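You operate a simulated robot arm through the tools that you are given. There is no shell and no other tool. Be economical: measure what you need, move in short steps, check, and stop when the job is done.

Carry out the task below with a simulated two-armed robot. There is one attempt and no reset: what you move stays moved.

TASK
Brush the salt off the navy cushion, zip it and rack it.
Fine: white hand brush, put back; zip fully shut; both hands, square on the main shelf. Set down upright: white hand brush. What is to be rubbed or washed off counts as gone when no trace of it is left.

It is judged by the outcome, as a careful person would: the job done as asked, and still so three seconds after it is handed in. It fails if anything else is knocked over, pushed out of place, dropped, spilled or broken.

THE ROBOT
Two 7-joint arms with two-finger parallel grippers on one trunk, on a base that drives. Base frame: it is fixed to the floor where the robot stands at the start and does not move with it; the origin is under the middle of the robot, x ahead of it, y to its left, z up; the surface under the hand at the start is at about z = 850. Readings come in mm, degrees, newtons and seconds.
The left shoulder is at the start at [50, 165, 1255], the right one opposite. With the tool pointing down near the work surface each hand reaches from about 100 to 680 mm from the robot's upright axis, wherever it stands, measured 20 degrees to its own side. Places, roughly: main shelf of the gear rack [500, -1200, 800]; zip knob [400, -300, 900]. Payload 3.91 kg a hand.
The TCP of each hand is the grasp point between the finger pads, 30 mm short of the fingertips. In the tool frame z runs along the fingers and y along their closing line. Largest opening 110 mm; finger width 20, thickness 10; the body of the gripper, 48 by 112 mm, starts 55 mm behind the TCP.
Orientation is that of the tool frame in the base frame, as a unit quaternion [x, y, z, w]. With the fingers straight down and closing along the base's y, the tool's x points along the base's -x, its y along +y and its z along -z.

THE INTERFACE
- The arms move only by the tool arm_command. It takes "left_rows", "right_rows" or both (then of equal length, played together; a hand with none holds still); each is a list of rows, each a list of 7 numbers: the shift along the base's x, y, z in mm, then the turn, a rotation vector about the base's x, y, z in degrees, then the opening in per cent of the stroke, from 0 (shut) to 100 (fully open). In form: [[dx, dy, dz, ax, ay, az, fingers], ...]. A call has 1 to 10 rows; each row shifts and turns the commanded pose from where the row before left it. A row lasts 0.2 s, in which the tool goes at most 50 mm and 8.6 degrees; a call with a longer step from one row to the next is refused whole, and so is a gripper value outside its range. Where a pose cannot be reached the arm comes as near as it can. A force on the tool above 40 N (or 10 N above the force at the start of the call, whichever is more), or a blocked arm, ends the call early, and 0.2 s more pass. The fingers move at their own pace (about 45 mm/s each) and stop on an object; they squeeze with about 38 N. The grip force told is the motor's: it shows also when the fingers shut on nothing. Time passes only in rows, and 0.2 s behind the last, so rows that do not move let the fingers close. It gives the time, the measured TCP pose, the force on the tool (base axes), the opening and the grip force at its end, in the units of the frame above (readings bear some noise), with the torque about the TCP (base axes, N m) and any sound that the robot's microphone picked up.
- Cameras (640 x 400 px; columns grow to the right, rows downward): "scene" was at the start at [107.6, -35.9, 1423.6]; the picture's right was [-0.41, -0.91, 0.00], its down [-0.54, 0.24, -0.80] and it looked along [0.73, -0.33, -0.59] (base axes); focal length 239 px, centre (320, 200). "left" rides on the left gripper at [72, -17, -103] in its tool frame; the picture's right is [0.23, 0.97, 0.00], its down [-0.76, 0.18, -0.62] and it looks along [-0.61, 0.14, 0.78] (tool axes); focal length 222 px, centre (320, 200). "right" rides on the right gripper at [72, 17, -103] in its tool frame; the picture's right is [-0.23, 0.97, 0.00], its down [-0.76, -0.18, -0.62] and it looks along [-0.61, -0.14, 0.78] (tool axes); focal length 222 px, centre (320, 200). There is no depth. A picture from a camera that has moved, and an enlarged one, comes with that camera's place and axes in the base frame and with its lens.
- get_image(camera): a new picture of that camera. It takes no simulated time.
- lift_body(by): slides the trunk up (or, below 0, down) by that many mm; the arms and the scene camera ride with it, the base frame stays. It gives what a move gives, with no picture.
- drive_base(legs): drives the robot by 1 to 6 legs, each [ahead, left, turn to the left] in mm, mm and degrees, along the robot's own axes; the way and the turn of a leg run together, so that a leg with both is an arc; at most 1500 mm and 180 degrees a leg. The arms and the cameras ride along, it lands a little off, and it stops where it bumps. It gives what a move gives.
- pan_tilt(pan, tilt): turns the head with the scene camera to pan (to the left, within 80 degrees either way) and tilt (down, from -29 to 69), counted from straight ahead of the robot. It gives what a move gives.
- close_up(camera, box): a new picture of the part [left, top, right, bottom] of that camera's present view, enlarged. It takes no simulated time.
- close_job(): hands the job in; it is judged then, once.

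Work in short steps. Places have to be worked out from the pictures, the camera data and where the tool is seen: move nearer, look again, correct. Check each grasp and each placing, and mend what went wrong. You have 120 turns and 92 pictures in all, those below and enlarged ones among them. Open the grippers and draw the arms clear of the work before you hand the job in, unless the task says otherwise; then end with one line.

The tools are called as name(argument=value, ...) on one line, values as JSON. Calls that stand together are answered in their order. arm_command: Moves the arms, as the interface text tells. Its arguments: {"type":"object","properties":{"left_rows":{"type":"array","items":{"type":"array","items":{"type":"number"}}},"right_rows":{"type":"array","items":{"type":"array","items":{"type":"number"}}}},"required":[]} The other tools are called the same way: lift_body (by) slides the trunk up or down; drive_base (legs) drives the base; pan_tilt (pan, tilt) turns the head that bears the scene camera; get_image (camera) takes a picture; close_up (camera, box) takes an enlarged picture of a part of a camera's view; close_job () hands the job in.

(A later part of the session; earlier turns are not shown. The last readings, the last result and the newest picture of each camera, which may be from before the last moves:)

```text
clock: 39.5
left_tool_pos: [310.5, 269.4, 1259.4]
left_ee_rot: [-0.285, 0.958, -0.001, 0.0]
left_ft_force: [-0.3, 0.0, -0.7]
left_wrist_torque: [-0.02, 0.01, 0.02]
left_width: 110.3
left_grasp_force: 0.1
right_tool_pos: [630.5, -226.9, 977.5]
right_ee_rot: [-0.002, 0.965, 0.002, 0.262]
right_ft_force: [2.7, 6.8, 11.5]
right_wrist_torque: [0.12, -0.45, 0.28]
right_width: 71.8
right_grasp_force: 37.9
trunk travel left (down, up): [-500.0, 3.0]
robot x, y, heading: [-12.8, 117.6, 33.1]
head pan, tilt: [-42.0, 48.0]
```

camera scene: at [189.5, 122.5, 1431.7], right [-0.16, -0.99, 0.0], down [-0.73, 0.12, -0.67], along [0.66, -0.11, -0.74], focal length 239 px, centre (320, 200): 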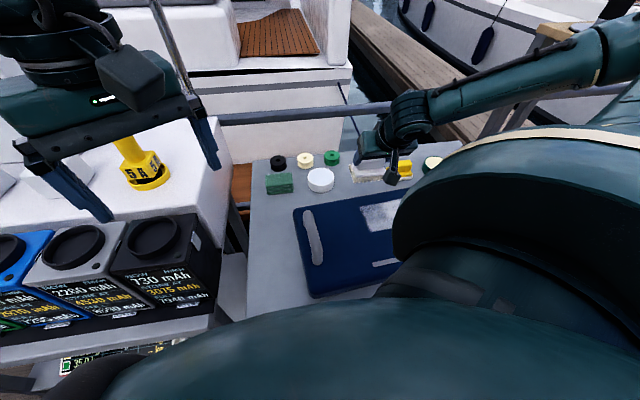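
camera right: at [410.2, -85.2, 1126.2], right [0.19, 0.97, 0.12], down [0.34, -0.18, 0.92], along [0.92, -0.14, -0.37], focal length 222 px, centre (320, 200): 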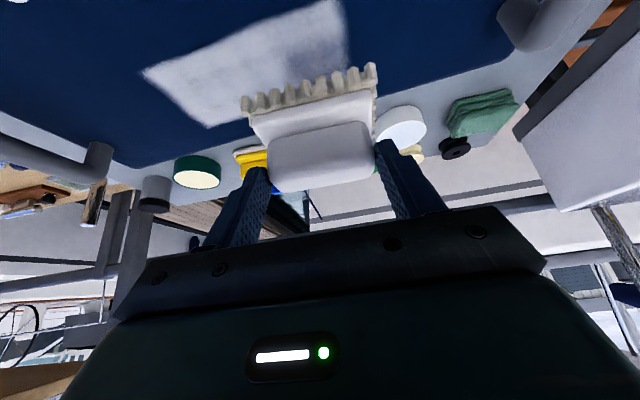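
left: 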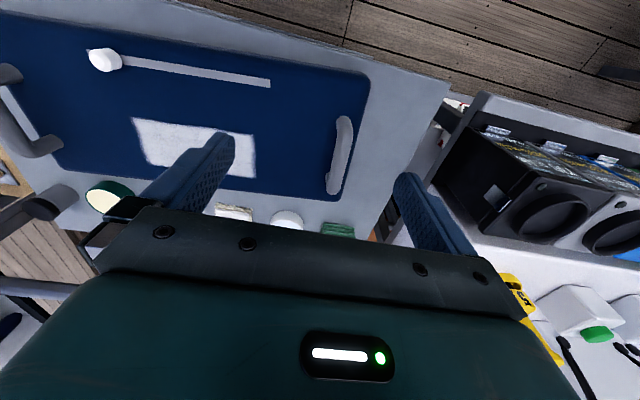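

Continue on the right end, then strokes along y on the way back.

arm_command(right_rows=[[-32, 0, 0, 0, 0, 0, 0], [-32, 0, 0, 0, 0, 0, 0], [-32, 0, 0, 0, 0, 0, 0], [-15, 0, 0, 0, 0, 0, 0], [32, 0, 0, 0, 0, 0, 0], [32, 0, 0, 0, 0, 0, 0], [32, 0, 0, 0, 0, 0, 0], [0, 0, 30, 0, 0, 0, 0], [0, 30, 40, 0, 0, 0, 0], [-40, 10, 0, 0, 0, 0, 0]])

arm_command(right_rows=[[-30, 15, 25, 0, 0, 0, 0], [-30, 15, 25, 0, 0, 0, 0]])

get_image(camera="right")

```text
clock: 41.8
left_tool_pos: [309.6, 267.3, 1260.0]
left_ee_rot: [-0.285, 0.959, 0.001, 0.0]
left_ft_force: [0.4, 0.0, 0.0]
left_wrist_torque: [0.01, -0.05, 0.01]
left_width: 109.9
left_grasp_force: 0.1
right_tool_pos: [571.7, -191.1, 1047.0]
right_ee_rot: [-0.001, 0.966, 0.001, 0.259]
right_ft_force: [0.4, 0.2, -0.7]
right_wrist_torque: [0.01, -0.01, 0.0]
right_width: 72.0
right_grasp_force: 38.0
trunk travel left (down, up): [-500.0, 3.0]
robot x, y, heading: [-12.4, 117.5, 33.0]
head pan, tilt: [-42.0, 48.0]
```

```text
clock: 42.4
left_tool_pos: [311.2, 269.2, 1259.1]
left_ee_rot: [-0.285, 0.958, 0.001, -0.001]
left_ft_force: [0.5, 0.0, -0.3]
left_wrist_torque: [-0.04, -0.01, 0.02]
left_width: 109.9
left_grasp_force: 0.1
right_tool_pos: [512.2, -159.1, 1097.7]
right_ee_rot: [-0.001, 0.966, 0.001, 0.259]
right_ft_force: [-1.4, -1.1, -1.0]
right_wrist_torque: [-0.01, 0.0, 0.04]
right_width: 71.9
right_grasp_force: 37.6
trunk travel left (down, up): [-500.0, 3.0]
robot x, y, heading: [-15.2, 116.5, 33.2]
head pan, tilt: [-42.0, 48.0]
```

```text
66 pictures are left
camera right: at [396.0, -143.7, 1152.0], right [0.19, 0.97, 0.12], down [0.35, -0.18, 0.92], along [0.92, -0.14, -0.37], focal length 222 px, centre (320, 200)
```

right: 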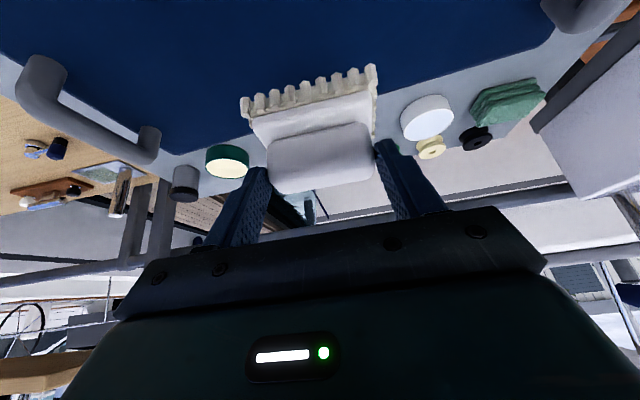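

The patch looks gone here. I pull back farther to view the near edge and enlarge to hunt for traces.

arm_command(right_rows=[[-20, 0, 30, 0, 0, 0, 0], [-20, 0, 30, 0, 5, 0, 0], [-20, 0, 0, 0, 8, 0, 0], [0, 0, 0, 0, 8, 0, 0]])

close_up(camera="right", box=[80, 0, 480, 200])

```text
clock: 43.4
left_tool_pos: [312.4, 269.1, 1259.1]
left_ee_rot: [-0.284, 0.959, 0.001, -0.001]
left_ft_force: [0.3, 0.3, -0.2]
left_wrist_torque: [-0.01, 0.0, 0.0]
left_width: 110.4
left_grasp_force: 0.0
right_tool_pos: [451.4, -160.4, 1156.6]
right_ee_rot: [-0.002, 0.997, 0.002, 0.076]
right_ft_force: [0.3, 0.3, 0.3]
right_wrist_torque: [0.01, -0.03, -0.03]
right_width: 71.8
right_grasp_force: 38.0
trunk travel left (down, up): [-500.0, 3.0]
robot x, y, heading: [-13.1, 119.0, 33.0]
head pan, tilt: [-42.0, 48.0]
```

```text
1.60 times, centred on (280, 100) of right
camera zoom: at [363.1, -144.0, 1248.1], right [0.22, 0.97, 0.04], down [0.66, -0.18, 0.73], along [0.72, -0.14, -0.68], focal length 355 px, centre (384, 360)
```

zoom: 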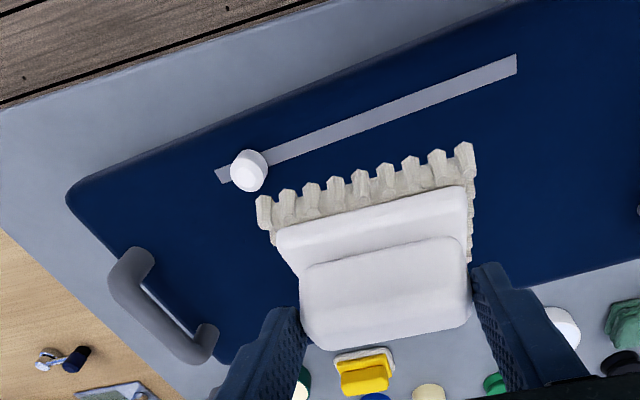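

Near edge is clear; the brush hides the middle. I shift the hand right 150 mm and enlarge the patch area again.

arm_command(right_rows=[[0, -45, 0, 0, 0, 0, 0], [0, -45, 0, 0, 0, 0, 0], [0, -45, 0, 0, 0, 0, 0]])

close_up(camera="right", box=[220, 0, 580, 225])

```text
clock: 44.1
left_tool_pos: [310.3, 268.0, 1259.1]
left_ee_rot: [-0.285, 0.959, 0.0, -0.002]
left_ft_force: [0.4, -0.6, -0.8]
left_wrist_torque: [0.02, -0.03, 0.01]
left_width: 110.1
left_grasp_force: 0.1
right_tool_pos: [451.1, -297.1, 1156.4]
right_ee_rot: [-0.002, 0.997, 0.002, 0.077]
right_ft_force: [0.1, 0.1, -1.4]
right_wrist_torque: [0.0, 0.03, 0.02]
right_width: 72.0
right_grasp_force: 38.5
trunk travel left (down, up): [-500.0, 3.0]
robot x, y, heading: [-12.9, 117.7, 33.0]
head pan, tilt: [-42.0, 48.0]
```

```text
1.78 times, centred on (400, 112) of right
camera zoom: at [362.7, -280.6, 1249.1], right [0.22, 0.97, 0.04], down [0.66, -0.18, 0.73], along [0.72, -0.14, -0.68], focal length 395 px, centre (178, 356)
```

zoom: 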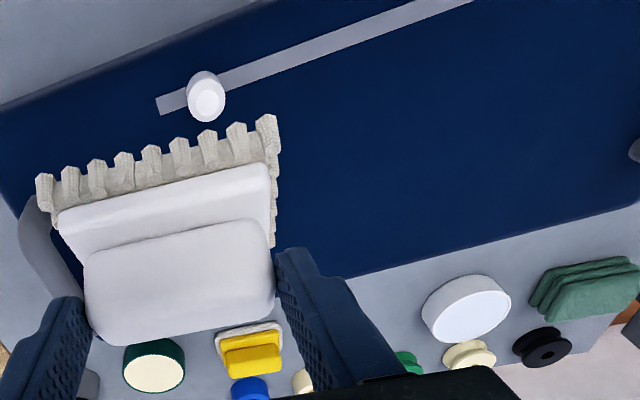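

Left and centre are clean. The right end was hidden by the brush; I check it from a left position on the way back.

arm_command(right_rows=[[0, 48, 0, 0, 0, 0, 0], [0, 48, 0, 0, 0, 0, 0], [0, 48, 0, 0, 0, 0, 0], [0, 48, 0, 0, 0, 0, 0], [0, 48, 0, 0, 0, 0, 0], [0, 40, 0, 0, 0, 0, 0]])

close_up(camera="right", box=[0, 0, 360, 225])

```text
clock: 45.5
left_tool_pos: [311.9, 269.0, 1259.2]
left_ee_rot: [-0.286, 0.958, 0.0, -0.001]
left_ft_force: [-0.4, -0.2, 0.3]
left_wrist_torque: [-0.01, -0.03, 0.05]
left_width: 110.1
left_grasp_force: 0.1
right_tool_pos: [453.4, -12.6, 1156.2]
right_ee_rot: [0.0, 0.997, 0.001, 0.078]
right_ft_force: [0.4, 0.4, -0.7]
right_wrist_torque: [0.01, 0.04, 0.03]
right_width: 72.2
right_grasp_force: 38.2
trunk travel left (down, up): [-500.0, 3.0]
robot x, y, heading: [-12.5, 121.8, 32.9]
head pan, tilt: [-42.0, 48.0]
```

```text
1.78 times, centred on (180, 112) of right
camera zoom: at [364.9, 3.5, 1247.7], right [0.22, 0.97, 0.04], down [0.66, -0.18, 0.73], along [0.72, -0.14, -0.68], focal length 395 px, centre (569, 356)
```

zoom: 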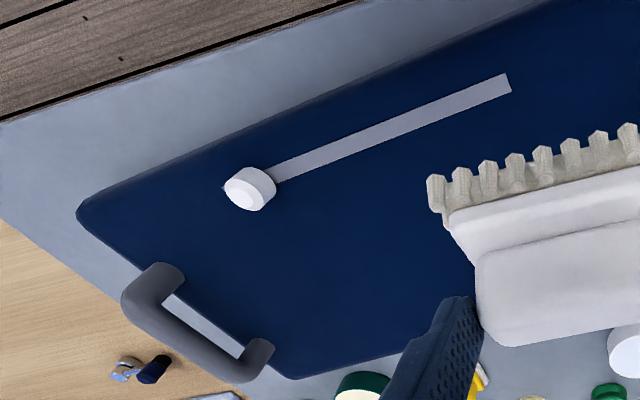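

The cushion is clean. Now return the brush: drive back +100 mm, restore the 30° tilt, and go above its original spot.

drive_base(legs=[[84, -54, 0]])

arm_command(right_rows=[[20, -20, -20, 0, -7, 0, 0], [25, -20, -20, 0, -7, 0, 0], [25, -20, -20, 0, -7.1, 0, 0], [25, -20, -20, 0, 0, 0, 0], [30, -20, -20, 0, 0, 0, 0], [30, 0, -20, 0, 0, 0, 0], [30, 0, -10, 0, 0, 0, 0]])

```text
clock: 46.7
left_tool_pos: [410.3, 267.9, 1259.5]
left_ee_rot: [-0.284, 0.959, 0.0, -0.001]
left_ft_force: [0.0, -0.4, 0.1]
left_wrist_torque: [0.0, 0.0, -0.06]
left_width: 110.2
left_grasp_force: 0.0
right_tool_pos: [552.2, -13.6, 1156.2]
right_ee_rot: [-0.001, 0.997, 0.001, 0.079]
right_ft_force: [-0.1, -0.7, -0.6]
right_wrist_torque: [0.01, 0.0, -0.01]
right_width: 72.1
right_grasp_force: 37.6
trunk travel left (down, up): [-500.0, 3.0]
robot x, y, heading: [89.0, 117.9, 33.0]
head pan, tilt: [-42.0, 48.0]
```

```text
clock: 48.3
left_tool_pos: [411.0, 267.2, 1259.7]
left_ee_rot: [-0.283, 0.959, -0.001, -0.001]
left_ft_force: [0.2, 0.7, -0.4]
left_wrist_torque: [0.01, 0.04, -0.01]
left_width: 110.1
left_grasp_force: 0.0
right_tool_pos: [737.0, -112.5, 1025.1]
right_ee_rot: [-0.001, 0.966, 0.001, 0.26]
right_ft_force: [-0.1, 0.5, -0.3]
right_wrist_torque: [0.01, -0.02, 0.02]
right_width: 71.8
right_grasp_force: 38.2
trunk travel left (down, up): [-500.0, 3.0]
robot x, y, heading: [84.0, 119.8, 33.1]
head pan, tilt: [-42.0, 48.0]
```

Next I move over the original spot [762, -114] and descend to just above contact.

arm_command(right_rows=[[25, -2, 0, 0, 0, 0, 0], [0, 0, -30, 0, 0, 0, 0], [0, 0, -30, 0, 0, 0, 0], [0, 0, -25, 0, 0, 0, 0], [0, 0, -9, 0, 0, 0, 0]])

get_image(camera="right")

```text
clock: 49.5
left_tool_pos: [410.5, 268.5, 1258.9]
left_ee_rot: [-0.283, 0.959, -0.001, -0.001]
left_ft_force: [-0.2, -0.9, 0.2]
left_wrist_torque: [0.03, 0.02, 0.02]
left_width: 110.0
left_grasp_force: 0.0
right_tool_pos: [762.1, -115.6, 931.2]
right_ee_rot: [-0.001, 0.966, 0.001, 0.26]
right_ft_force: [0.5, -0.1, -1.1]
right_wrist_torque: [0.02, 0.04, 0.01]
right_width: 71.8
right_grasp_force: 37.8
trunk travel left (down, up): [-500.0, 3.0]
robot x, y, heading: [87.2, 118.1, 33.0]
head pan, tilt: [-42.0, 48.0]
```

```text
62 pictures are left
camera right: at [645.9, -100.6, 986.1], right [0.19, 0.97, 0.12], down [0.35, -0.18, 0.92], along [0.92, -0.14, -0.37], focal length 222 px, centre (320, 200)
```

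right: 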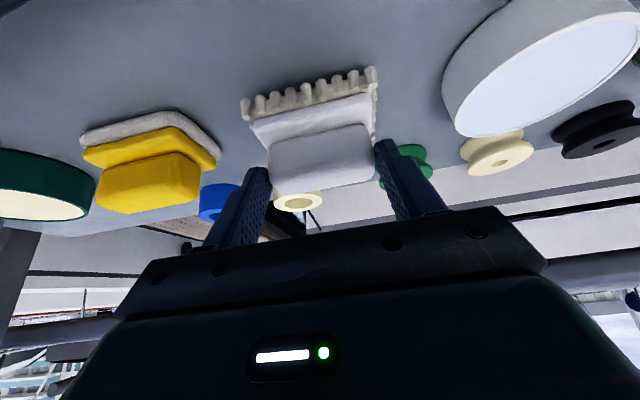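

arm_command(right_rows=[[0, 0, -3, 0, 0, 0, 0], [0, 1, -2, 0, 0, 0, 0], [0, 0, -1, 0, 0, 0, 0]])

```text
clock: 50.3
left_tool_pos: [409.3, 268.4, 1259.8]
left_ee_rot: [-0.284, 0.959, 0.001, -0.001]
left_ft_force: [-1.2, 0.5, -0.6]
left_wrist_torque: [0.0, 0.01, -0.01]
left_width: 109.9
left_grasp_force: 0.1
right_tool_pos: [761.0, -114.3, 926.1]
right_ee_rot: [-0.001, 0.966, 0.001, 0.26]
right_ft_force: [0.0, -0.2, -0.8]
right_wrist_torque: [0.01, 0.04, 0.01]
right_width: 72.0
right_grasp_force: 38.1
trunk travel left (down, up): [-500.0, 3.0]
robot x, y, heading: [87.5, 115.9, 32.9]
head pan, tilt: [-42.0, 48.0]
```

No contact yet; one or two mm more to settle it, then I check the force.

arm_command(right_rows=[[0, 0, -1, 0, 0, 0, 0], [0, 0, -1, 0, 0, 0, 0]])

```text
clock: 50.9
left_tool_pos: [411.5, 267.3, 1259.0]
left_ee_rot: [-0.283, 0.959, 0.0, -0.001]
left_ft_force: [1.2, -0.9, -0.6]
left_wrist_torque: [0.02, 0.0, -0.03]
left_width: 110.1
left_grasp_force: 0.1
right_tool_pos: [761.2, -113.0, 924.8]
right_ee_rot: [-0.002, 0.966, 0.002, 0.26]
right_ft_force: [0.6, 0.7, 0.0]
right_wrist_torque: [0.0, 0.03, -0.01]
right_width: 72.0
right_grasp_force: 37.4
trunk travel left (down, up): [-500.0, 3.0]
robot x, y, heading: [88.9, 114.1, 32.9]
head pan, tilt: [-42.0, 48.0]
```

arm_command(right_rows=[[0, 0, -1, 0, 0, 0, 0], [0, 0, -1, 0, 0, 0, 0]])

```text
clock: 51.5
left_tool_pos: [410.2, 267.2, 1259.4]
left_ee_rot: [-0.284, 0.959, 0.0, -0.001]
left_ft_force: [0.0, 0.2, 0.7]
left_wrist_torque: [0.0, 0.01, 0.01]
left_width: 109.9
left_grasp_force: 0.0
right_tool_pos: [762.2, -114.1, 923.0]
right_ee_rot: [-0.001, 0.966, 0.001, 0.26]
right_ft_force: [-1.0, -0.5, 0.8]
right_wrist_torque: [0.11, 0.0, 0.03]
right_width: 71.9
right_grasp_force: 37.8
trunk travel left (down, up): [-500.0, 3.0]
robot x, y, heading: [85.7, 116.7, 32.9]
head pan, tilt: [-42.0, 48.0]
```

At rest on the table. I open to 84 % and withdraw back and up.

arm_command(right_rows=[[0, 0, 0, 0, 0, 0, 84], [0, 0, 0, 0, 0, 0, 84], [0, 0, 0, 0, 0, 0, 84], [-10, 0, 20, 0, 0, 0, 84], [-15, 0, 30, 0, 0, 0, 84], [-20, 0, 40, 0, 0, 0, 84], [-20, 0, 40, 0, 0, 0, 84]])

get_image(camera="right")

```text
clock: 53.1
left_tool_pos: [409.0, 268.7, 1260.3]
left_ee_rot: [-0.284, 0.959, 0.0, 0.0]
left_ft_force: [0.3, -0.4, -0.6]
left_wrist_torque: [0.0, 0.01, 0.01]
left_width: 110.1
left_grasp_force: 0.1
right_tool_pos: [696.9, -113.9, 1053.1]
right_ee_rot: [-0.001, 0.966, 0.001, 0.259]
right_ft_force: [0.1, 0.0, -0.3]
right_wrist_torque: [-0.02, 0.0, -0.01]
right_width: 92.4
right_grasp_force: 0.1
trunk travel left (down, up): [-500.0, 3.0]
robot x, y, heading: [88.4, 120.5, 33.2]
head pan, tilt: [-42.0, 48.0]
```

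```text
61 pictures are left
camera right: at [581.3, -97.6, 1106.6], right [0.19, 0.97, 0.12], down [0.35, -0.18, 0.92], along [0.92, -0.14, -0.37], focal length 222 px, centre (320, 200)
```

right: 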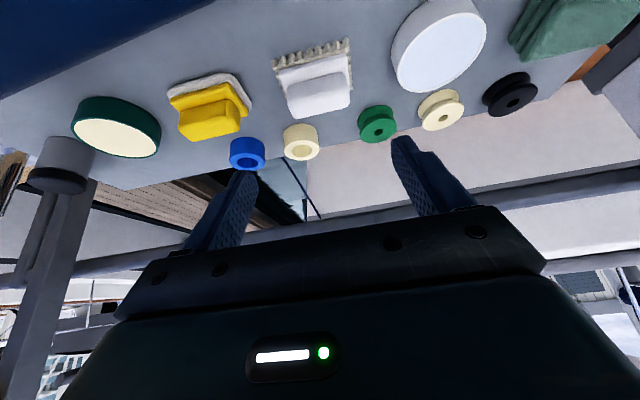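

The brush is back in place and upright. I now raise the hand, level it, and bring the base back to heading 0 further back for the zip.

arm_command(right_rows=[[-35, 0, 25, 0, 7.5, 0, 84], [-35, 0, 25, 0, 7.5, 0, 84], [-35, 0, 25, 0, 7.5, 0, 84], [-35, 0, 20, 0, 7.5, 0, 84]])

drive_base(legs=[[-75, 49, 0], [0, 0, -33]])

pan_tilt(pan=-20, tilt=38)

get_image(camera="scene")

```text
clock: 54.1
left_tool_pos: [410.0, 266.8, 1258.9]
left_ee_rot: [-0.284, 0.959, 0.0, 0.0]
left_ft_force: [0.7, -0.2, 0.4]
left_wrist_torque: [0.01, 0.01, -0.01]
left_width: 109.9
left_grasp_force: 0.0
right_tool_pos: [558.3, -113.9, 1146.8]
right_ee_rot: [-0.002, 1.0, 0.002, 0.0]
right_ft_force: [-0.1, -0.1, 0.5]
right_wrist_torque: [-0.02, 0.02, 0.04]
right_width: 92.6
right_grasp_force: 0.1
trunk travel left (down, up): [-500.0, 3.0]
robot x, y, heading: [86.4, 115.7, 32.7]
head pan, tilt: [-42.0, 48.0]
```

```text
clock: 56.8
left_tool_pos: [349.1, 64.5, 1259.1]
left_ee_rot: [0.005, 1.0, 0.0, -0.001]
left_ft_force: [0.0, -0.1, -0.1]
left_wrist_torque: [0.0, -0.02, 0.02]
left_width: 110.2
left_grasp_force: 0.1
right_tool_pos: [261.4, -336.5, 1146.8]
right_ee_rot: [0.288, 0.958, 0.001, 0.002]
right_ft_force: [0.7, 0.1, -0.2]
right_wrist_torque: [0.0, 0.01, 0.0]
right_width: 92.2
right_grasp_force: 0.1
trunk travel left (down, up): [-500.0, 3.0]
robot x, y, heading: [-0.1, 118.6, -0.6]
head pan, tilt: [-42.0, 48.0]
```

```text
clock: 57.7
left_tool_pos: [348.9, 63.5, 1259.7]
left_ee_rot: [0.004, 1.0, 0.0, -0.001]
left_ft_force: [0.4, -0.5, 0.5]
left_wrist_torque: [0.01, -0.02, -0.03]
left_width: 110.5
left_grasp_force: 0.1
right_tool_pos: [262.0, -335.7, 1147.1]
right_ee_rot: [0.287, 0.958, 0.001, 0.001]
right_ft_force: [0.6, 0.1, -0.8]
right_wrist_torque: [-0.01, 0.0, 0.0]
right_width: 92.4
right_grasp_force: 0.1
trunk travel left (down, up): [-500.0, 3.0]
robot x, y, heading: [-2.2, 122.8, -0.1]
head pan, tilt: [-20.0, 38.0]
```

```text
60 pictures are left
camera scene: at [105.6, 87.8, 1446.3], right [-0.35, -0.94, 0.0], down [-0.58, 0.22, -0.79], along [0.74, -0.28, -0.62], focal length 239 px, centre (320, 200)
```

scene: 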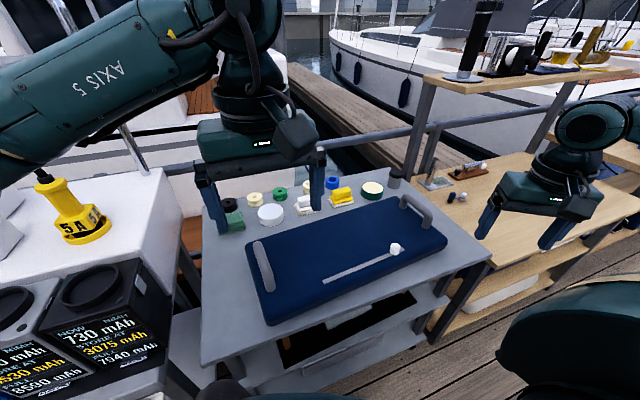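

The cushion is clean; the rack has an upper shelf with items too. I take a closer look at the zip and the cushion.

close_up(camera="scene", box=[240, 180, 460, 330])

```text
2.67 times, centred on (350, 255) of scene
camera zoom: at [105.6, 87.8, 1446.3], right [-0.35, -0.94, 0.0], down [-0.58, 0.22, -0.79], along [0.74, -0.28, -0.62], focal length 638 px, centre (240, 53)
```

zoom: 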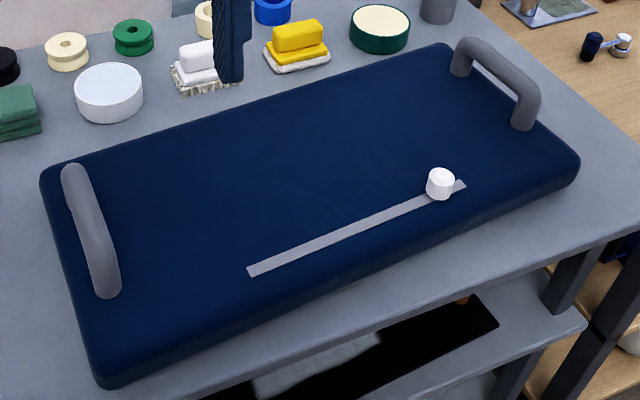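

The knob is around [446, -268], near the right end of a zip strip running to about [431, -45]. I move the right hand above the knob, unturning the wrist.

arm_command(right_rows=[[36, 13, -20, 0, 0, 6.7, 60], [36, 13, -20, 0, 0, 6.7, 60], [30, 13, -20, 0, 0, 6.7, 60], [30, 13, -20, 0, 0, 6.7, 60], [30, 13, -20, 0, 0, 6.7, 60]])

get_image(camera="right")

```text
clock: 58.9
left_tool_pos: [351.2, 64.1, 1259.5]
left_ee_rot: [0.005, 1.0, 0.0, -0.001]
left_ft_force: [-0.3, -0.2, 0.2]
left_wrist_torque: [-0.03, 0.02, -0.01]
left_width: 109.7
left_grasp_force: 0.1
right_tool_pos: [426.0, -270.5, 1049.5]
right_ee_rot: [-0.003, 1.0, 0.001, 0.0]
right_ft_force: [0.8, -1.0, 0.1]
right_wrist_torque: [-0.01, -0.01, 0.03]
right_width: 66.0
right_grasp_force: 0.0
trunk travel left (down, up): [-500.0, 3.0]
robot x, y, heading: [-3.9, 117.8, -0.6]
head pan, tilt: [-20.0, 38.0]
```

```text
58 pictures are left
camera right: at [351.6, -254.9, 1153.5], right [0.22, 0.97, 0.0], down [0.76, -0.18, 0.62], along [0.61, -0.14, -0.78], focal length 222 px, centre (320, 200)
```

right: 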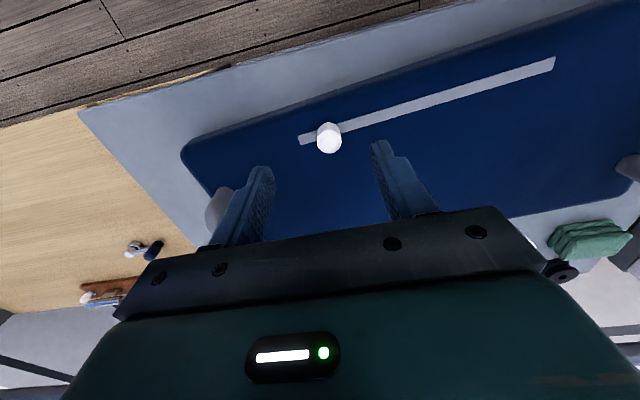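

The knob triangulates to [452, -268]. I descend over it with the fingers straddling it along y, tips just above the cushion.

arm_command(right_rows=[[13, 1, -30, 0, 0, 0, 60], [12, 1, -30, 0, 0, 0, 60], [0, 0, -25, 0, 0, 0, 60], [0, 0, -14, 0, 0, 0, 60], [0, 0, -6, 0, 0, 0, 60]])

get_image(camera="right")

```text
clock: 60.1
left_tool_pos: [349.8, 64.1, 1259.1]
left_ee_rot: [0.004, 1.0, 0.0, 0.0]
left_ft_force: [-0.9, -1.0, 0.5]
left_wrist_torque: [0.0, 0.01, -0.01]
left_width: 110.0
left_grasp_force: 0.1
right_tool_pos: [448.6, -269.8, 943.4]
right_ee_rot: [-0.001, 1.0, 0.001, 0.001]
right_ft_force: [0.3, -0.1, -0.4]
right_wrist_torque: [-0.03, -0.02, 0.01]
right_width: 66.1
right_grasp_force: 0.1
trunk travel left (down, up): [-500.0, 3.0]
robot x, y, heading: [-1.3, 120.3, -0.7]
head pan, tilt: [-20.0, 38.0]
```

```text
57 pictures are left
camera right: at [374.8, -253.7, 1047.5], right [0.23, 0.97, 0.0], down [0.76, -0.18, 0.62], along [0.61, -0.14, -0.78], focal length 222 px, centre (320, 200)
```

right: 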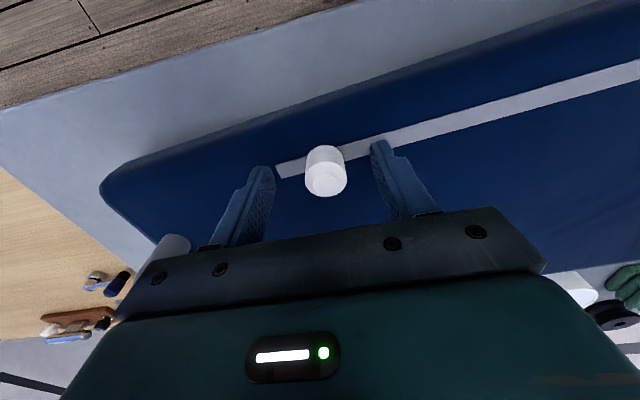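

The knob sits between the fingers. Close on it.

arm_command(right_rows=[[0, 2, -3, 0, 0, 0, 30], [0, 0, 0, 0, 0, 0, 0], [0, 0, 0, 0, 0, 0, 0], [0, 0, 0, 0, 0, 0, 0], [0, 0, 0, 0, 0, 0, 0]])

```text
clock: 61.3
left_tool_pos: [349.0, 64.3, 1259.8]
left_ee_rot: [0.004, 1.0, 0.0, -0.001]
left_ft_force: [-0.9, 0.7, 0.0]
left_wrist_torque: [0.02, 0.01, 0.04]
left_width: 109.8
left_grasp_force: 0.1
right_tool_pos: [449.1, -268.5, 940.7]
right_ee_rot: [-0.002, 1.0, 0.001, 0.001]
right_ft_force: [1.2, 0.4, 0.4]
right_wrist_torque: [-0.6, -0.16, -0.1]
right_width: 24.7
right_grasp_force: 38.2
trunk travel left (down, up): [-500.0, 3.0]
robot x, y, heading: [-2.7, 120.1, -1.0]
head pan, tilt: [-20.0, 38.0]
```

Gripped (24.7 mm). I pull it slowly to the left along the zip.

arm_command(right_rows=[[-1, 12, 0, 0, 0, 0, 0], [-1.6, 20, 0, 0, 0, 0, 0], [-1.6, 20, 0, 0, 0, 0, 0], [-1.6, 20, 0, 0, 0, 0, 0]])

get_image(camera="right")

```text
clock: 62.3
left_tool_pos: [349.0, 64.4, 1259.4]
left_ee_rot: [0.004, 1.0, 0.001, -0.001]
left_ft_force: [-1.1, -0.6, 0.3]
left_wrist_torque: [0.02, -0.04, -0.02]
left_width: 109.9
left_grasp_force: 0.1
right_tool_pos: [443.2, -194.4, 939.4]
right_ee_rot: [-0.001, 1.0, 0.001, 0.002]
right_ft_force: [3.0, 1.3, 7.1]
right_wrist_torque: [-0.64, 0.03, -0.09]
right_width: 24.5
right_grasp_force: 37.8
trunk travel left (down, up): [-500.0, 3.0]
robot x, y, heading: [-6.5, 119.2, -0.4]
head pan, tilt: [-20.0, 38.0]
```

```text
56 pictures are left
camera right: at [369.1, -179.5, 1044.3], right [0.23, 0.97, 0.0], down [0.76, -0.18, 0.63], along [0.61, -0.14, -0.78], focal length 222 px, centre (320, 200)
```

right: 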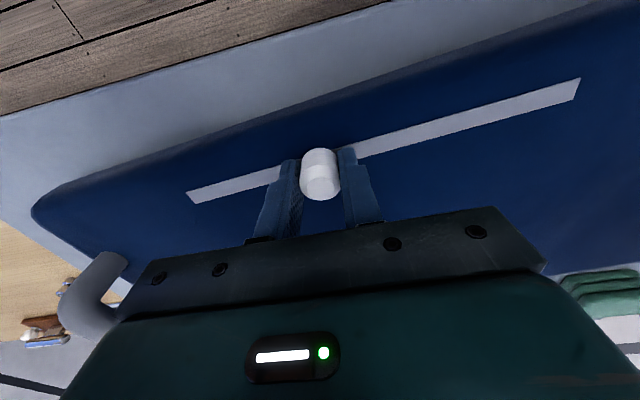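

The knob slides along the zip and the cushion stays. I continue towards the left end.

arm_command(right_rows=[[-1.6, 20, 0.5, 0, 0, 0, 0], [-1.6, 20, 0.5, 0, 0, 0, 0], [-1.6, 20, 0, 0, 0, 0, 0], [-1.6, 20, 0, 0, 0, 0, 0]])

arm_command(right_rows=[[-0.8, 10, 0, 0, 0, 0, 0], [-0.6, 8, 0, 0, 0, 0, 0]])

```text
clock: 63.3
left_tool_pos: [350.0, 64.0, 1259.5]
left_ee_rot: [0.004, 1.0, 0.001, -0.001]
left_ft_force: [0.1, -0.6, -1.0]
left_wrist_torque: [0.01, -0.01, 0.03]
left_width: 110.1
left_grasp_force: 0.0
right_tool_pos: [435.9, -114.8, 940.2]
right_ee_rot: [-0.001, 1.0, 0.002, 0.0]
right_ft_force: [2.5, -0.1, -0.3]
right_wrist_torque: [-0.62, -0.87, -0.03]
right_width: 24.4
right_grasp_force: 38.1
trunk travel left (down, up): [-500.0, 3.0]
robot x, y, heading: [-3.9, 118.2, -0.5]
head pan, tilt: [-20.0, 38.0]
```

```text
clock: 63.9
left_tool_pos: [349.8, 64.6, 1258.0]
left_ee_rot: [0.004, 1.0, 0.001, -0.001]
left_ft_force: [-0.9, -0.7, 0.7]
left_wrist_torque: [0.01, -0.02, 0.0]
left_width: 110.3
left_grasp_force: 0.1
right_tool_pos: [434.5, -96.1, 939.9]
right_ee_rot: [-0.001, 1.0, 0.002, 0.001]
right_ft_force: [3.5, 1.1, 4.5]
right_wrist_torque: [-0.56, 0.78, -0.13]
right_width: 24.3
right_grasp_force: 38.2
trunk travel left (down, up): [-500.0, 3.0]
robot x, y, heading: [-3.8, 116.4, -0.4]
head pan, tilt: [-20.0, 38.0]
```

Still free. I continue in small steps, watching the force for the end stop.

arm_command(right_rows=[[-0.6, 7, 0, 0, 0, 0, 0], [-0.6, 7, 0, 0, 0, 0, 0], [-0.3, 4, 0, 0, 0, 0, 0]])

arm_command(right_rows=[[-0.4, 5, 0, 0, 0, 0, 0], [-0.4, 5, 0, 0, 0, 0, 0]])

get_image(camera="right")

```text
clock: 64.7
left_tool_pos: [349.4, 64.7, 1259.6]
left_ee_rot: [0.004, 1.0, 0.0, -0.001]
left_ft_force: [0.2, 0.3, -0.5]
left_wrist_torque: [-0.04, -0.02, 0.0]
left_width: 110.2
left_grasp_force: 0.1
right_tool_pos: [433.1, -79.3, 940.3]
right_ee_rot: [-0.001, 1.0, 0.001, 0.001]
right_ft_force: [-0.2, -0.3, 3.0]
right_wrist_torque: [-0.61, 0.28, -0.12]
right_width: 24.7
right_grasp_force: 37.6
trunk travel left (down, up): [-500.0, 3.0]
robot x, y, heading: [-5.9, 119.0, -0.7]
head pan, tilt: [-20.0, 38.0]
```

```text
clock: 65.3
left_tool_pos: [348.7, 66.2, 1259.4]
left_ee_rot: [0.003, 1.0, 0.0, -0.001]
left_ft_force: [0.3, -0.9, 0.3]
left_wrist_torque: [0.04, -0.03, 0.0]
left_width: 110.4
left_grasp_force: 0.1
right_tool_pos: [433.2, -69.5, 940.2]
right_ee_rot: [-0.001, 1.0, 0.002, 0.001]
right_ft_force: [0.8, -0.7, 7.2]
right_wrist_torque: [-0.62, 0.64, -0.17]
right_width: 24.2
right_grasp_force: 37.4
trunk travel left (down, up): [-500.0, 3.0]
robot x, y, heading: [2.6, 114.4, -0.3]
head pan, tilt: [-20.0, 38.0]
```

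```text
55 pictures are left
camera right: at [359.1, -53.8, 1044.4], right [0.23, 0.97, 0.0], down [0.76, -0.18, 0.62], along [0.61, -0.14, -0.78], focal length 222 px, centre (320, 200)
```

right: 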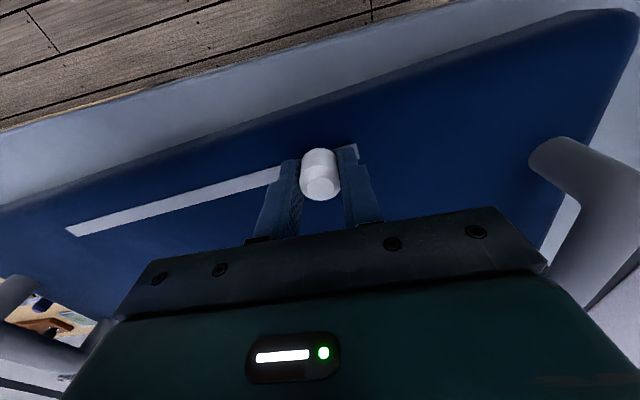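

Close to the strip's end; I continue in small steps to the stop.

arm_command(right_rows=[[-0.3, 4, 0, 0, 0, 0, 0], [-0.3, 4, 0, 0, 0, 0, 0]])

arm_command(right_rows=[[-0.3, 4, 0, 0, 0, 0, 0], [-0.3, 4, 0, 0, 0, 0, 0]])

get_image(camera="right")

```text
clock: 65.9
left_tool_pos: [348.6, 63.8, 1259.1]
left_ee_rot: [0.004, 1.0, 0.0, 0.0]
left_ft_force: [-1.0, 0.3, 0.2]
left_wrist_torque: [0.01, 0.01, -0.01]
left_width: 109.9
left_grasp_force: 0.1
right_tool_pos: [433.3, -62.7, 940.0]
right_ee_rot: [-0.001, 1.0, 0.0, 0.002]
right_ft_force: [0.1, -3.9, 10.1]
right_wrist_torque: [-0.61, 0.34, -0.03]
right_width: 24.5
right_grasp_force: 38.3
trunk travel left (down, up): [-500.0, 3.0]
robot x, y, heading: [-5.4, 117.2, -0.4]
head pan, tilt: [-20.0, 38.0]
```

```text
clock: 66.5
left_tool_pos: [348.0, 64.2, 1258.7]
left_ee_rot: [0.004, 1.0, 0.001, -0.001]
left_ft_force: [-0.4, 0.1, -0.2]
left_wrist_torque: [0.01, 0.04, 0.01]
left_width: 109.8
left_grasp_force: 0.0
right_tool_pos: [432.7, -55.0, 940.9]
right_ee_rot: [0.002, 1.0, 0.0, 0.002]
right_ft_force: [0.1, -19.3, 14.1]
right_wrist_torque: [-0.79, -0.45, -0.22]
right_width: 24.5
right_grasp_force: 37.8
trunk travel left (down, up): [-500.0, 3.0]
robot x, y, heading: [-0.6, 118.3, -0.7]
head pan, tilt: [-20.0, 38.0]
```

```text
54 pictures are left
camera right: at [358.1, -39.7, 1043.9], right [0.23, 0.97, 0.0], down [0.76, -0.18, 0.63], along [0.61, -0.14, -0.78], focal length 222 px, centre (320, 200)
```

right: 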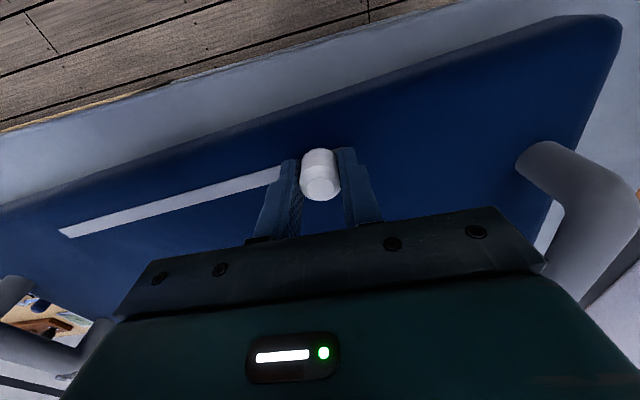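

A clear end stop (19 N) at the left end of the strip. I release the knob and lift off to check it.

arm_command(right_rows=[[0, -1, 0, 0, 0, 0, 0], [0, 0, 0, 0, 0, 0, 50], [0, 0, 0, 0, 0, 0, 60], [0, 0, 30, 0, 0, 0, 60], [0, 0, 40, 0, 0, 0, 60], [-20, -20, 40, 0, 0, 0, 60]])

get_image(camera="right")

close_up(camera="scene", box=[240, 180, 460, 330])

```text
clock: 67.9
left_tool_pos: [347.7, 64.1, 1258.9]
left_ee_rot: [0.004, 1.0, 0.0, -0.001]
left_ft_force: [-0.2, 0.1, -0.3]
left_wrist_torque: [0.02, 0.01, -0.01]
left_width: 110.0
left_grasp_force: 0.2
right_tool_pos: [410.1, -73.7, 1050.6]
right_ee_rot: [-0.001, 1.0, 0.001, 0.001]
right_ft_force: [0.7, 0.1, -0.6]
right_wrist_torque: [0.0, 0.02, -0.01]
right_width: 66.0
right_grasp_force: 0.1
trunk travel left (down, up): [-500.0, 3.0]
robot x, y, heading: [-4.6, 120.8, -0.5]
head pan, tilt: [-20.0, 38.0]
```

```text
53 pictures are left
camera right: at [337.2, -57.6, 1155.5], right [0.23, 0.97, 0.0], down [0.76, -0.18, 0.62], along [0.61, -0.14, -0.78], focal length 222 px, centre (320, 200)
```

right: 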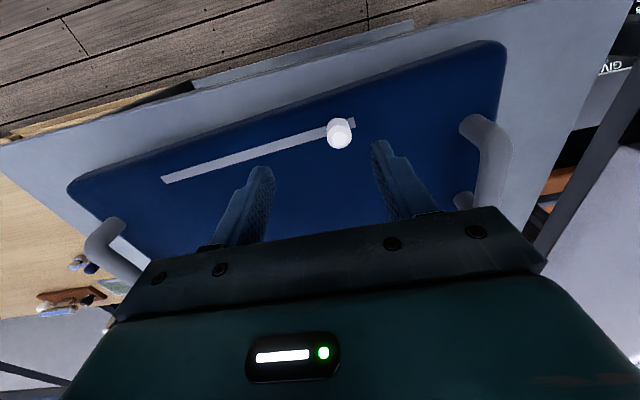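

```text
2.67 times, centred on (350, 255) of scene
camera zoom: at [104.7, 87.4, 1446.3], right [-0.35, -0.94, 0.0], down [-0.58, 0.22, -0.79], along [0.74, -0.28, -0.62], focal length 638 px, centre (240, 53)
```

zoom: 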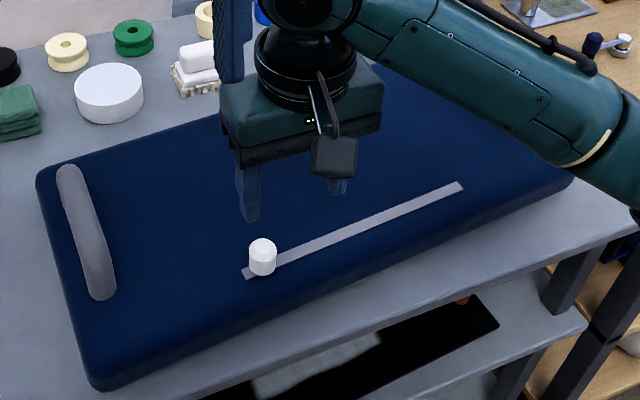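

The slider stands at the left stop, mirroring its open position, so the zip is shut (the cushion slid only ~5 mm). Now I move the base right to face the cushion's middle for the two-handed lift.

arm_command(right_rows=[[-10, -30, 30, 0, 0, 0, 100], [-10, -30, 30, 0, 0, 0, 100], [0, -30, 30, 0, 0, 0, 100]], left_rows=[[0, 20, 0, 0, 0, 0, 100], [0, 20, 0, 0, 0, 0, 100], [0, 20, 0, 0, 0, 0, 100]])

drive_base(legs=[[0, -240, 0]])

pan_tilt(pan=0, tilt=48)

get_image(camera="scene")

```text
clock: 68.7
left_tool_pos: [346.9, 125.6, 1258.5]
left_ee_rot: [0.004, 1.0, 0.0, -0.001]
left_ft_force: [-0.8, 0.0, 0.5]
left_wrist_torque: [0.0, -0.02, 0.02]
left_width: 110.2
left_grasp_force: 0.0
right_tool_pos: [392.6, -165.0, 1140.7]
right_ee_rot: [0.0, 1.0, 0.002, 0.001]
right_ft_force: [0.0, -0.2, 0.5]
right_wrist_torque: [-0.03, 0.02, 0.01]
right_width: 110.3
right_grasp_force: 0.0
trunk travel left (down, up): [-500.0, 3.0]
robot x, y, heading: [-2.0, 120.6, -0.4]
head pan, tilt: [-20.0, 38.0]
```

```text
clock: 71.4
left_tool_pos: [344.3, -119.7, 1258.9]
left_ee_rot: [0.005, 1.0, 0.001, -0.001]
left_ft_force: [1.3, 0.5, -0.1]
left_wrist_torque: [0.04, -0.05, 0.02]
left_width: 110.0
left_grasp_force: 0.0
right_tool_pos: [389.8, -410.8, 1139.5]
right_ee_rot: [0.0, 1.0, 0.002, 0.001]
right_ft_force: [0.3, -1.3, 0.1]
right_wrist_torque: [0.01, -0.01, -0.02]
right_width: 110.1
right_grasp_force: 0.0
trunk travel left (down, up): [-500.0, 3.0]
robot x, y, heading: [-8.6, -126.7, -0.9]
head pan, tilt: [-20.0, 38.0]
```

```text
clock: 72.3
left_tool_pos: [346.0, -119.7, 1257.9]
left_ee_rot: [0.005, 1.0, 0.0, -0.002]
left_ft_force: [-0.5, 0.2, -0.1]
left_wrist_torque: [-0.01, -0.05, 0.01]
left_width: 110.0
left_grasp_force: 0.1
right_tool_pos: [389.2, -410.3, 1140.4]
right_ee_rot: [0.0, 1.0, 0.002, 0.001]
right_ft_force: [-0.1, 0.2, -0.1]
right_wrist_torque: [-0.02, -0.01, -0.02]
right_width: 110.0
right_grasp_force: 0.1
trunk travel left (down, up): [-500.0, 3.0]
robot x, y, heading: [-4.9, -128.5, -0.6]
head pan, tilt: [0.0, 48.0]
```

```text
51 pictures are left
camera scene: at [101.0, -126.9, 1431.9], right [-0.01, -1.0, 0.0], down [-0.74, 0.01, -0.67], along [0.67, -0.01, -0.74], focal length 239 px, centre (320, 200)
```

scene: 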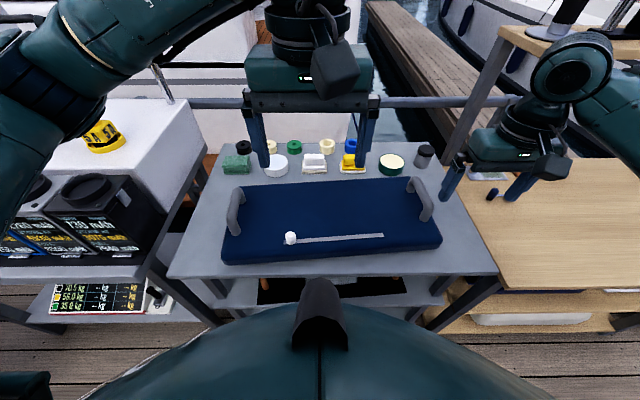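

Good overall view. I enlarge to locate both handles precisely.

close_up(camera="scene", box=[210, 165, 450, 275])

```text
2.67 times, centred on (330, 220) of scene
camera zoom: at [101.0, -126.9, 1431.9], right [-0.01, -1.0, 0.0], down [-0.74, 0.01, -0.67], along [0.67, -0.01, -0.74], focal length 638 px, centre (293, 147)
```

zoom: 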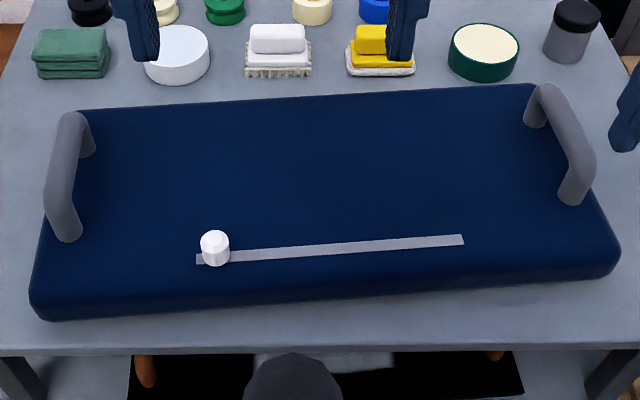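

Handles: left bar centre about [519, 91, 957], right about [557, -418, 957], cushion yaw ≈ +4.4°. I drive ahead 80 mm and bring both hands above the handles.

drive_base(legs=[[80, 0, 0.5]])

arm_command(left_rows=[[13, 30, -25, 0, 0, 0.7, 100], [13, 30, -25, 0, 0, 0.7, 100], [13, 30, -25, 0, 0, 0.7, 100], [13, 30, -25, 0, 0, 0.7, 100], [13, 30, -25, 0, 0, 0.7, 100], [13, 30, -25, 0, 0, 0.7, 100], [14, 30, -25, 0, 0, 0.6, 100]], right_rows=[[12, -1, -10, 0, 0, 0.7, 100], [12, -1, -10, 0, 0, 0.7, 100], [12, -1, -10, 0, 0, 0.7, 100], [12, -1, -10, 0, 0, 0.7, 100], [12, -1, -10, 0, 0, 0.7, 100], [12, -1, -10, 0, 0, 0.7, 100], [14, -1, -5, 0, 0, 0.6, 100]])

get_image(camera="left")

get_image(camera="right")

```text
clock: 73.3
left_tool_pos: [425.4, -117.7, 1259.2]
left_ee_rot: [0.002, 1.0, 0.0, -0.001]
left_ft_force: [-0.3, 0.3, -0.7]
left_wrist_torque: [0.0, 0.02, 0.0]
left_width: 110.1
left_grasp_force: 0.1
right_tool_pos: [471.1, -409.4, 1138.7]
right_ee_rot: [-0.003, 1.0, 0.002, 0.001]
right_ft_force: [-0.8, -0.4, -1.2]
right_wrist_torque: [-0.02, 0.03, 0.03]
right_width: 110.1
right_grasp_force: 0.0
trunk travel left (down, up): [-500.0, 3.0]
robot x, y, heading: [72.6, -124.6, -0.5]
head pan, tilt: [0.0, 48.0]
```

```text
clock: 74.9
left_tool_pos: [513.8, 94.2, 1083.6]
left_ee_rot: [-0.039, 0.999, 0.0, -0.001]
left_ft_force: [0.6, -0.5, 0.3]
left_wrist_torque: [0.0, 0.0, 0.01]
left_width: 110.1
left_grasp_force: 0.1
right_tool_pos: [558.4, -415.3, 1074.9]
right_ee_rot: [-0.046, 0.999, 0.001, 0.001]
right_ft_force: [0.3, -0.7, 0.3]
right_wrist_torque: [-0.01, 0.0, 0.01]
right_width: 110.0
right_grasp_force: 0.1
trunk travel left (down, up): [-500.0, 3.0]
robot x, y, heading: [71.8, -124.9, -0.2]
head pan, tilt: [0.0, 48.0]
```

```text
49 pictures are left
camera left: at [444.2, 72.4, 1186.7], right [-0.3, 0.95, 0.0], down [0.75, 0.24, 0.62], along [0.59, 0.19, -0.78], focal length 222 px, centre (320, 200)
```

left: 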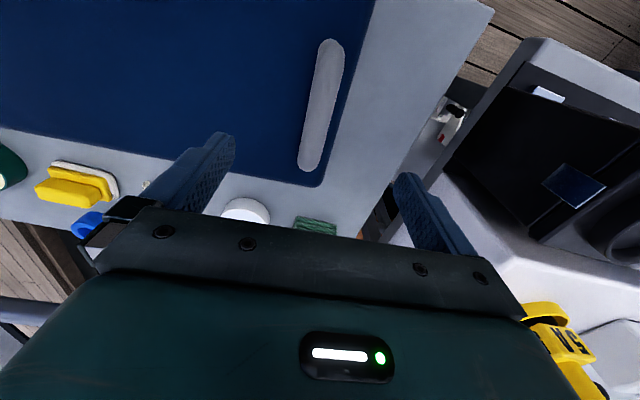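

```text
48 pictures are left
camera right: at [482.8, -405.5, 1178.3], right [0.14, 0.99, 0.0], down [0.77, -0.11, 0.62], along [0.62, -0.08, -0.78], focal length 222 px, centre (320, 200)
```

right: 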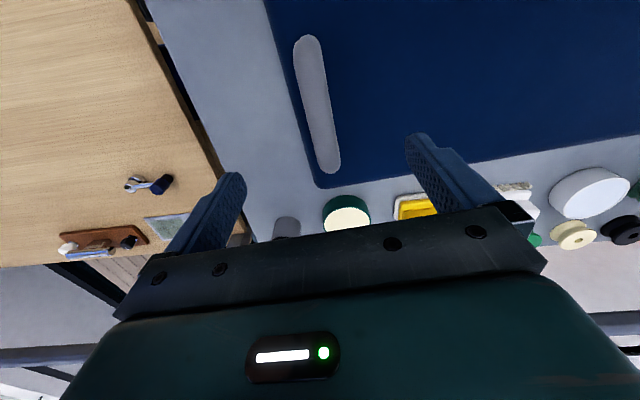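

Both hands are centred over their bars (left [513, 93], right [555, -414]). I descend together and check.

arm_command(left_rows=[[0, -0.5, -40, 0, 0, 0, 100], [0, 0, -40, 0, 0, 0, 100], [0, 0, -35, 0, 0, 0, 100], [0, 0, -13, 0, 0, 0, 100]], right_rows=[[-1, 0.5, -40, 0, 0, 0, 100], [-1, 0, -40, 0, 0, 0, 100], [-1, 0, -30, 0, 0, 0, 100], [0, 0, -10, 0, 0, 0, 100]])

get_image(camera="left")

get_image(camera="right")

```text
clock: 75.9
left_tool_pos: [517.1, 92.5, 955.1]
left_ee_rot: [-0.04, 0.999, 0.0, -0.001]
left_ft_force: [0.1, -0.7, -0.4]
left_wrist_torque: [-0.01, 0.01, -0.01]
left_width: 109.8
left_grasp_force: 0.2
right_tool_pos: [554.4, -415.2, 954.3]
right_ee_rot: [-0.045, 0.999, 0.002, 0.001]
right_ft_force: [0.5, -0.2, -0.4]
right_wrist_torque: [0.04, -0.01, 0.06]
right_width: 110.0
right_grasp_force: 0.1
trunk travel left (down, up): [-500.0, 3.0]
robot x, y, heading: [73.2, -123.4, -0.1]
head pan, tilt: [0.0, 48.0]
```

```text
47 pictures are left
camera left: at [444.6, 70.4, 1058.2], right [-0.3, 0.95, 0.0], down [0.75, 0.24, 0.62], along [0.59, 0.19, -0.78], focal length 222 px, centre (320, 200)
```

left: 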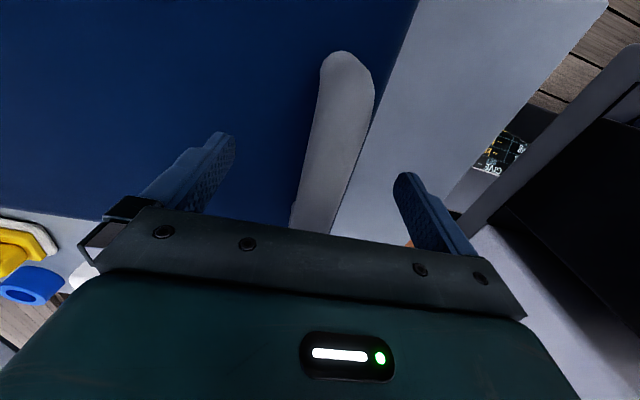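

```text
46 pictures are left
camera right: at [478.8, -405.3, 1057.8], right [0.14, 0.99, 0.0], down [0.77, -0.11, 0.62], along [0.62, -0.08, -0.78], focal length 222 px, centre (320, 200)
```

right: 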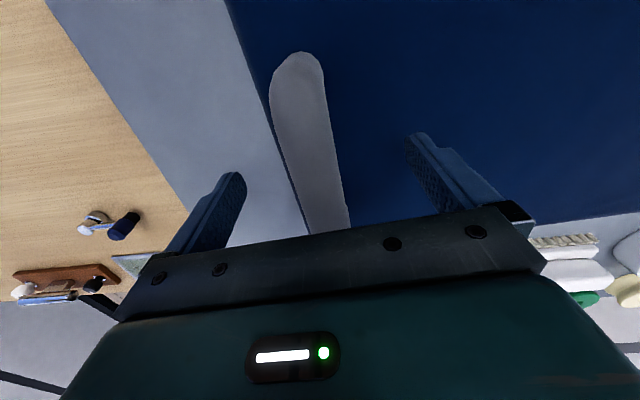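

Both bars lie between the fingers (left one about 4 mm toward +y). I correct and close both grippers.

arm_command(left_rows=[[0, 4, -3, 0, 0, 0, 60], [0, 0, 0, 0, 0, 0, 20], [0, 0, 0, 0, 0, 0, 0], [0, 0, 0, 0, 0, 0, 0], [0, 0, 0, 0, 0, 0, 0]], right_rows=[[0, 0, -3, 0, 0, 0, 60], [0, 0, 0, 0, 0, 0, 20], [0, 0, 0, 0, 0, 0, 0], [0, 0, 0, 0, 0, 0, 0], [0, 0, 0, 0, 0, 0, 0]])

```text
clock: 77.1
left_tool_pos: [515.8, 93.3, 952.5]
left_ee_rot: [-0.038, 0.999, -0.002, -0.001]
left_ft_force: [1.2, -8.9, -0.1]
left_wrist_torque: [0.12, -0.08, -0.1]
left_width: 26.0
left_grasp_force: 21.6
right_tool_pos: [553.4, -412.8, 951.5]
right_ee_rot: [-0.045, 0.999, 0.002, 0.001]
right_ft_force: [-0.2, 3.2, -0.4]
right_wrist_torque: [-0.01, 0.09, -0.26]
right_width: 26.2
right_grasp_force: 21.7
trunk travel left (down, up): [-500.0, 3.0]
robot x, y, heading: [72.3, -125.8, -0.2]
head pan, tilt: [0.0, 48.0]
```

Both gripped at 26 mm. I let the grip settle and lift slowly together.

arm_command(left_rows=[[0, 0, 0, 0, 0, 0, 0], [0, 0, 0, 0, 0, 0, 0], [0, 0, 10, 0, 0, 0, 0], [0, 0, 15, 0, 0, 0, 0], [0, 0, 20, 0, 0, 0, 0]], right_rows=[[0, 0, 0, 0, 0, 0, 0], [0, 0, 0, 0, 0, 0, 0], [0, 0, 10, 0, 0, 0, 0], [0, 0, 15, 0, 0, 0, 0], [0, 0, 20, 0, 0, 0, 0]])

get_image(camera="scene")

```text
clock: 78.3
left_tool_pos: [515.8, 96.3, 996.4]
left_ee_rot: [-0.04, 0.999, -0.001, 0.0]
left_ft_force: [-1.7, -14.6, -6.2]
left_wrist_torque: [-0.07, 0.01, -0.48]
left_width: 25.5
left_grasp_force: 37.8
right_tool_pos: [554.0, -412.8, 996.0]
right_ee_rot: [-0.046, 0.999, 0.002, 0.0]
right_ft_force: [0.3, 15.0, -6.9]
right_wrist_torque: [-0.06, -0.01, -0.6]
right_width: 25.7
right_grasp_force: 38.3
trunk travel left (down, up): [-500.0, 3.0]
robot x, y, heading: [74.3, -125.5, -0.1]
head pan, tilt: [0.0, 48.0]
```

```text
45 pictures are left
camera scene: at [180.7, -126.5, 1431.7], right [0.0, -1.0, 0.0], down [-0.74, 0.0, -0.67], along [0.67, 0.0, -0.74], focal length 239 px, centre (320, 200)
```

scene: 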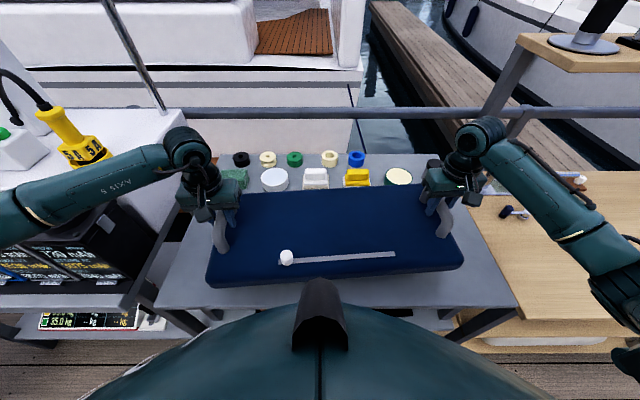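

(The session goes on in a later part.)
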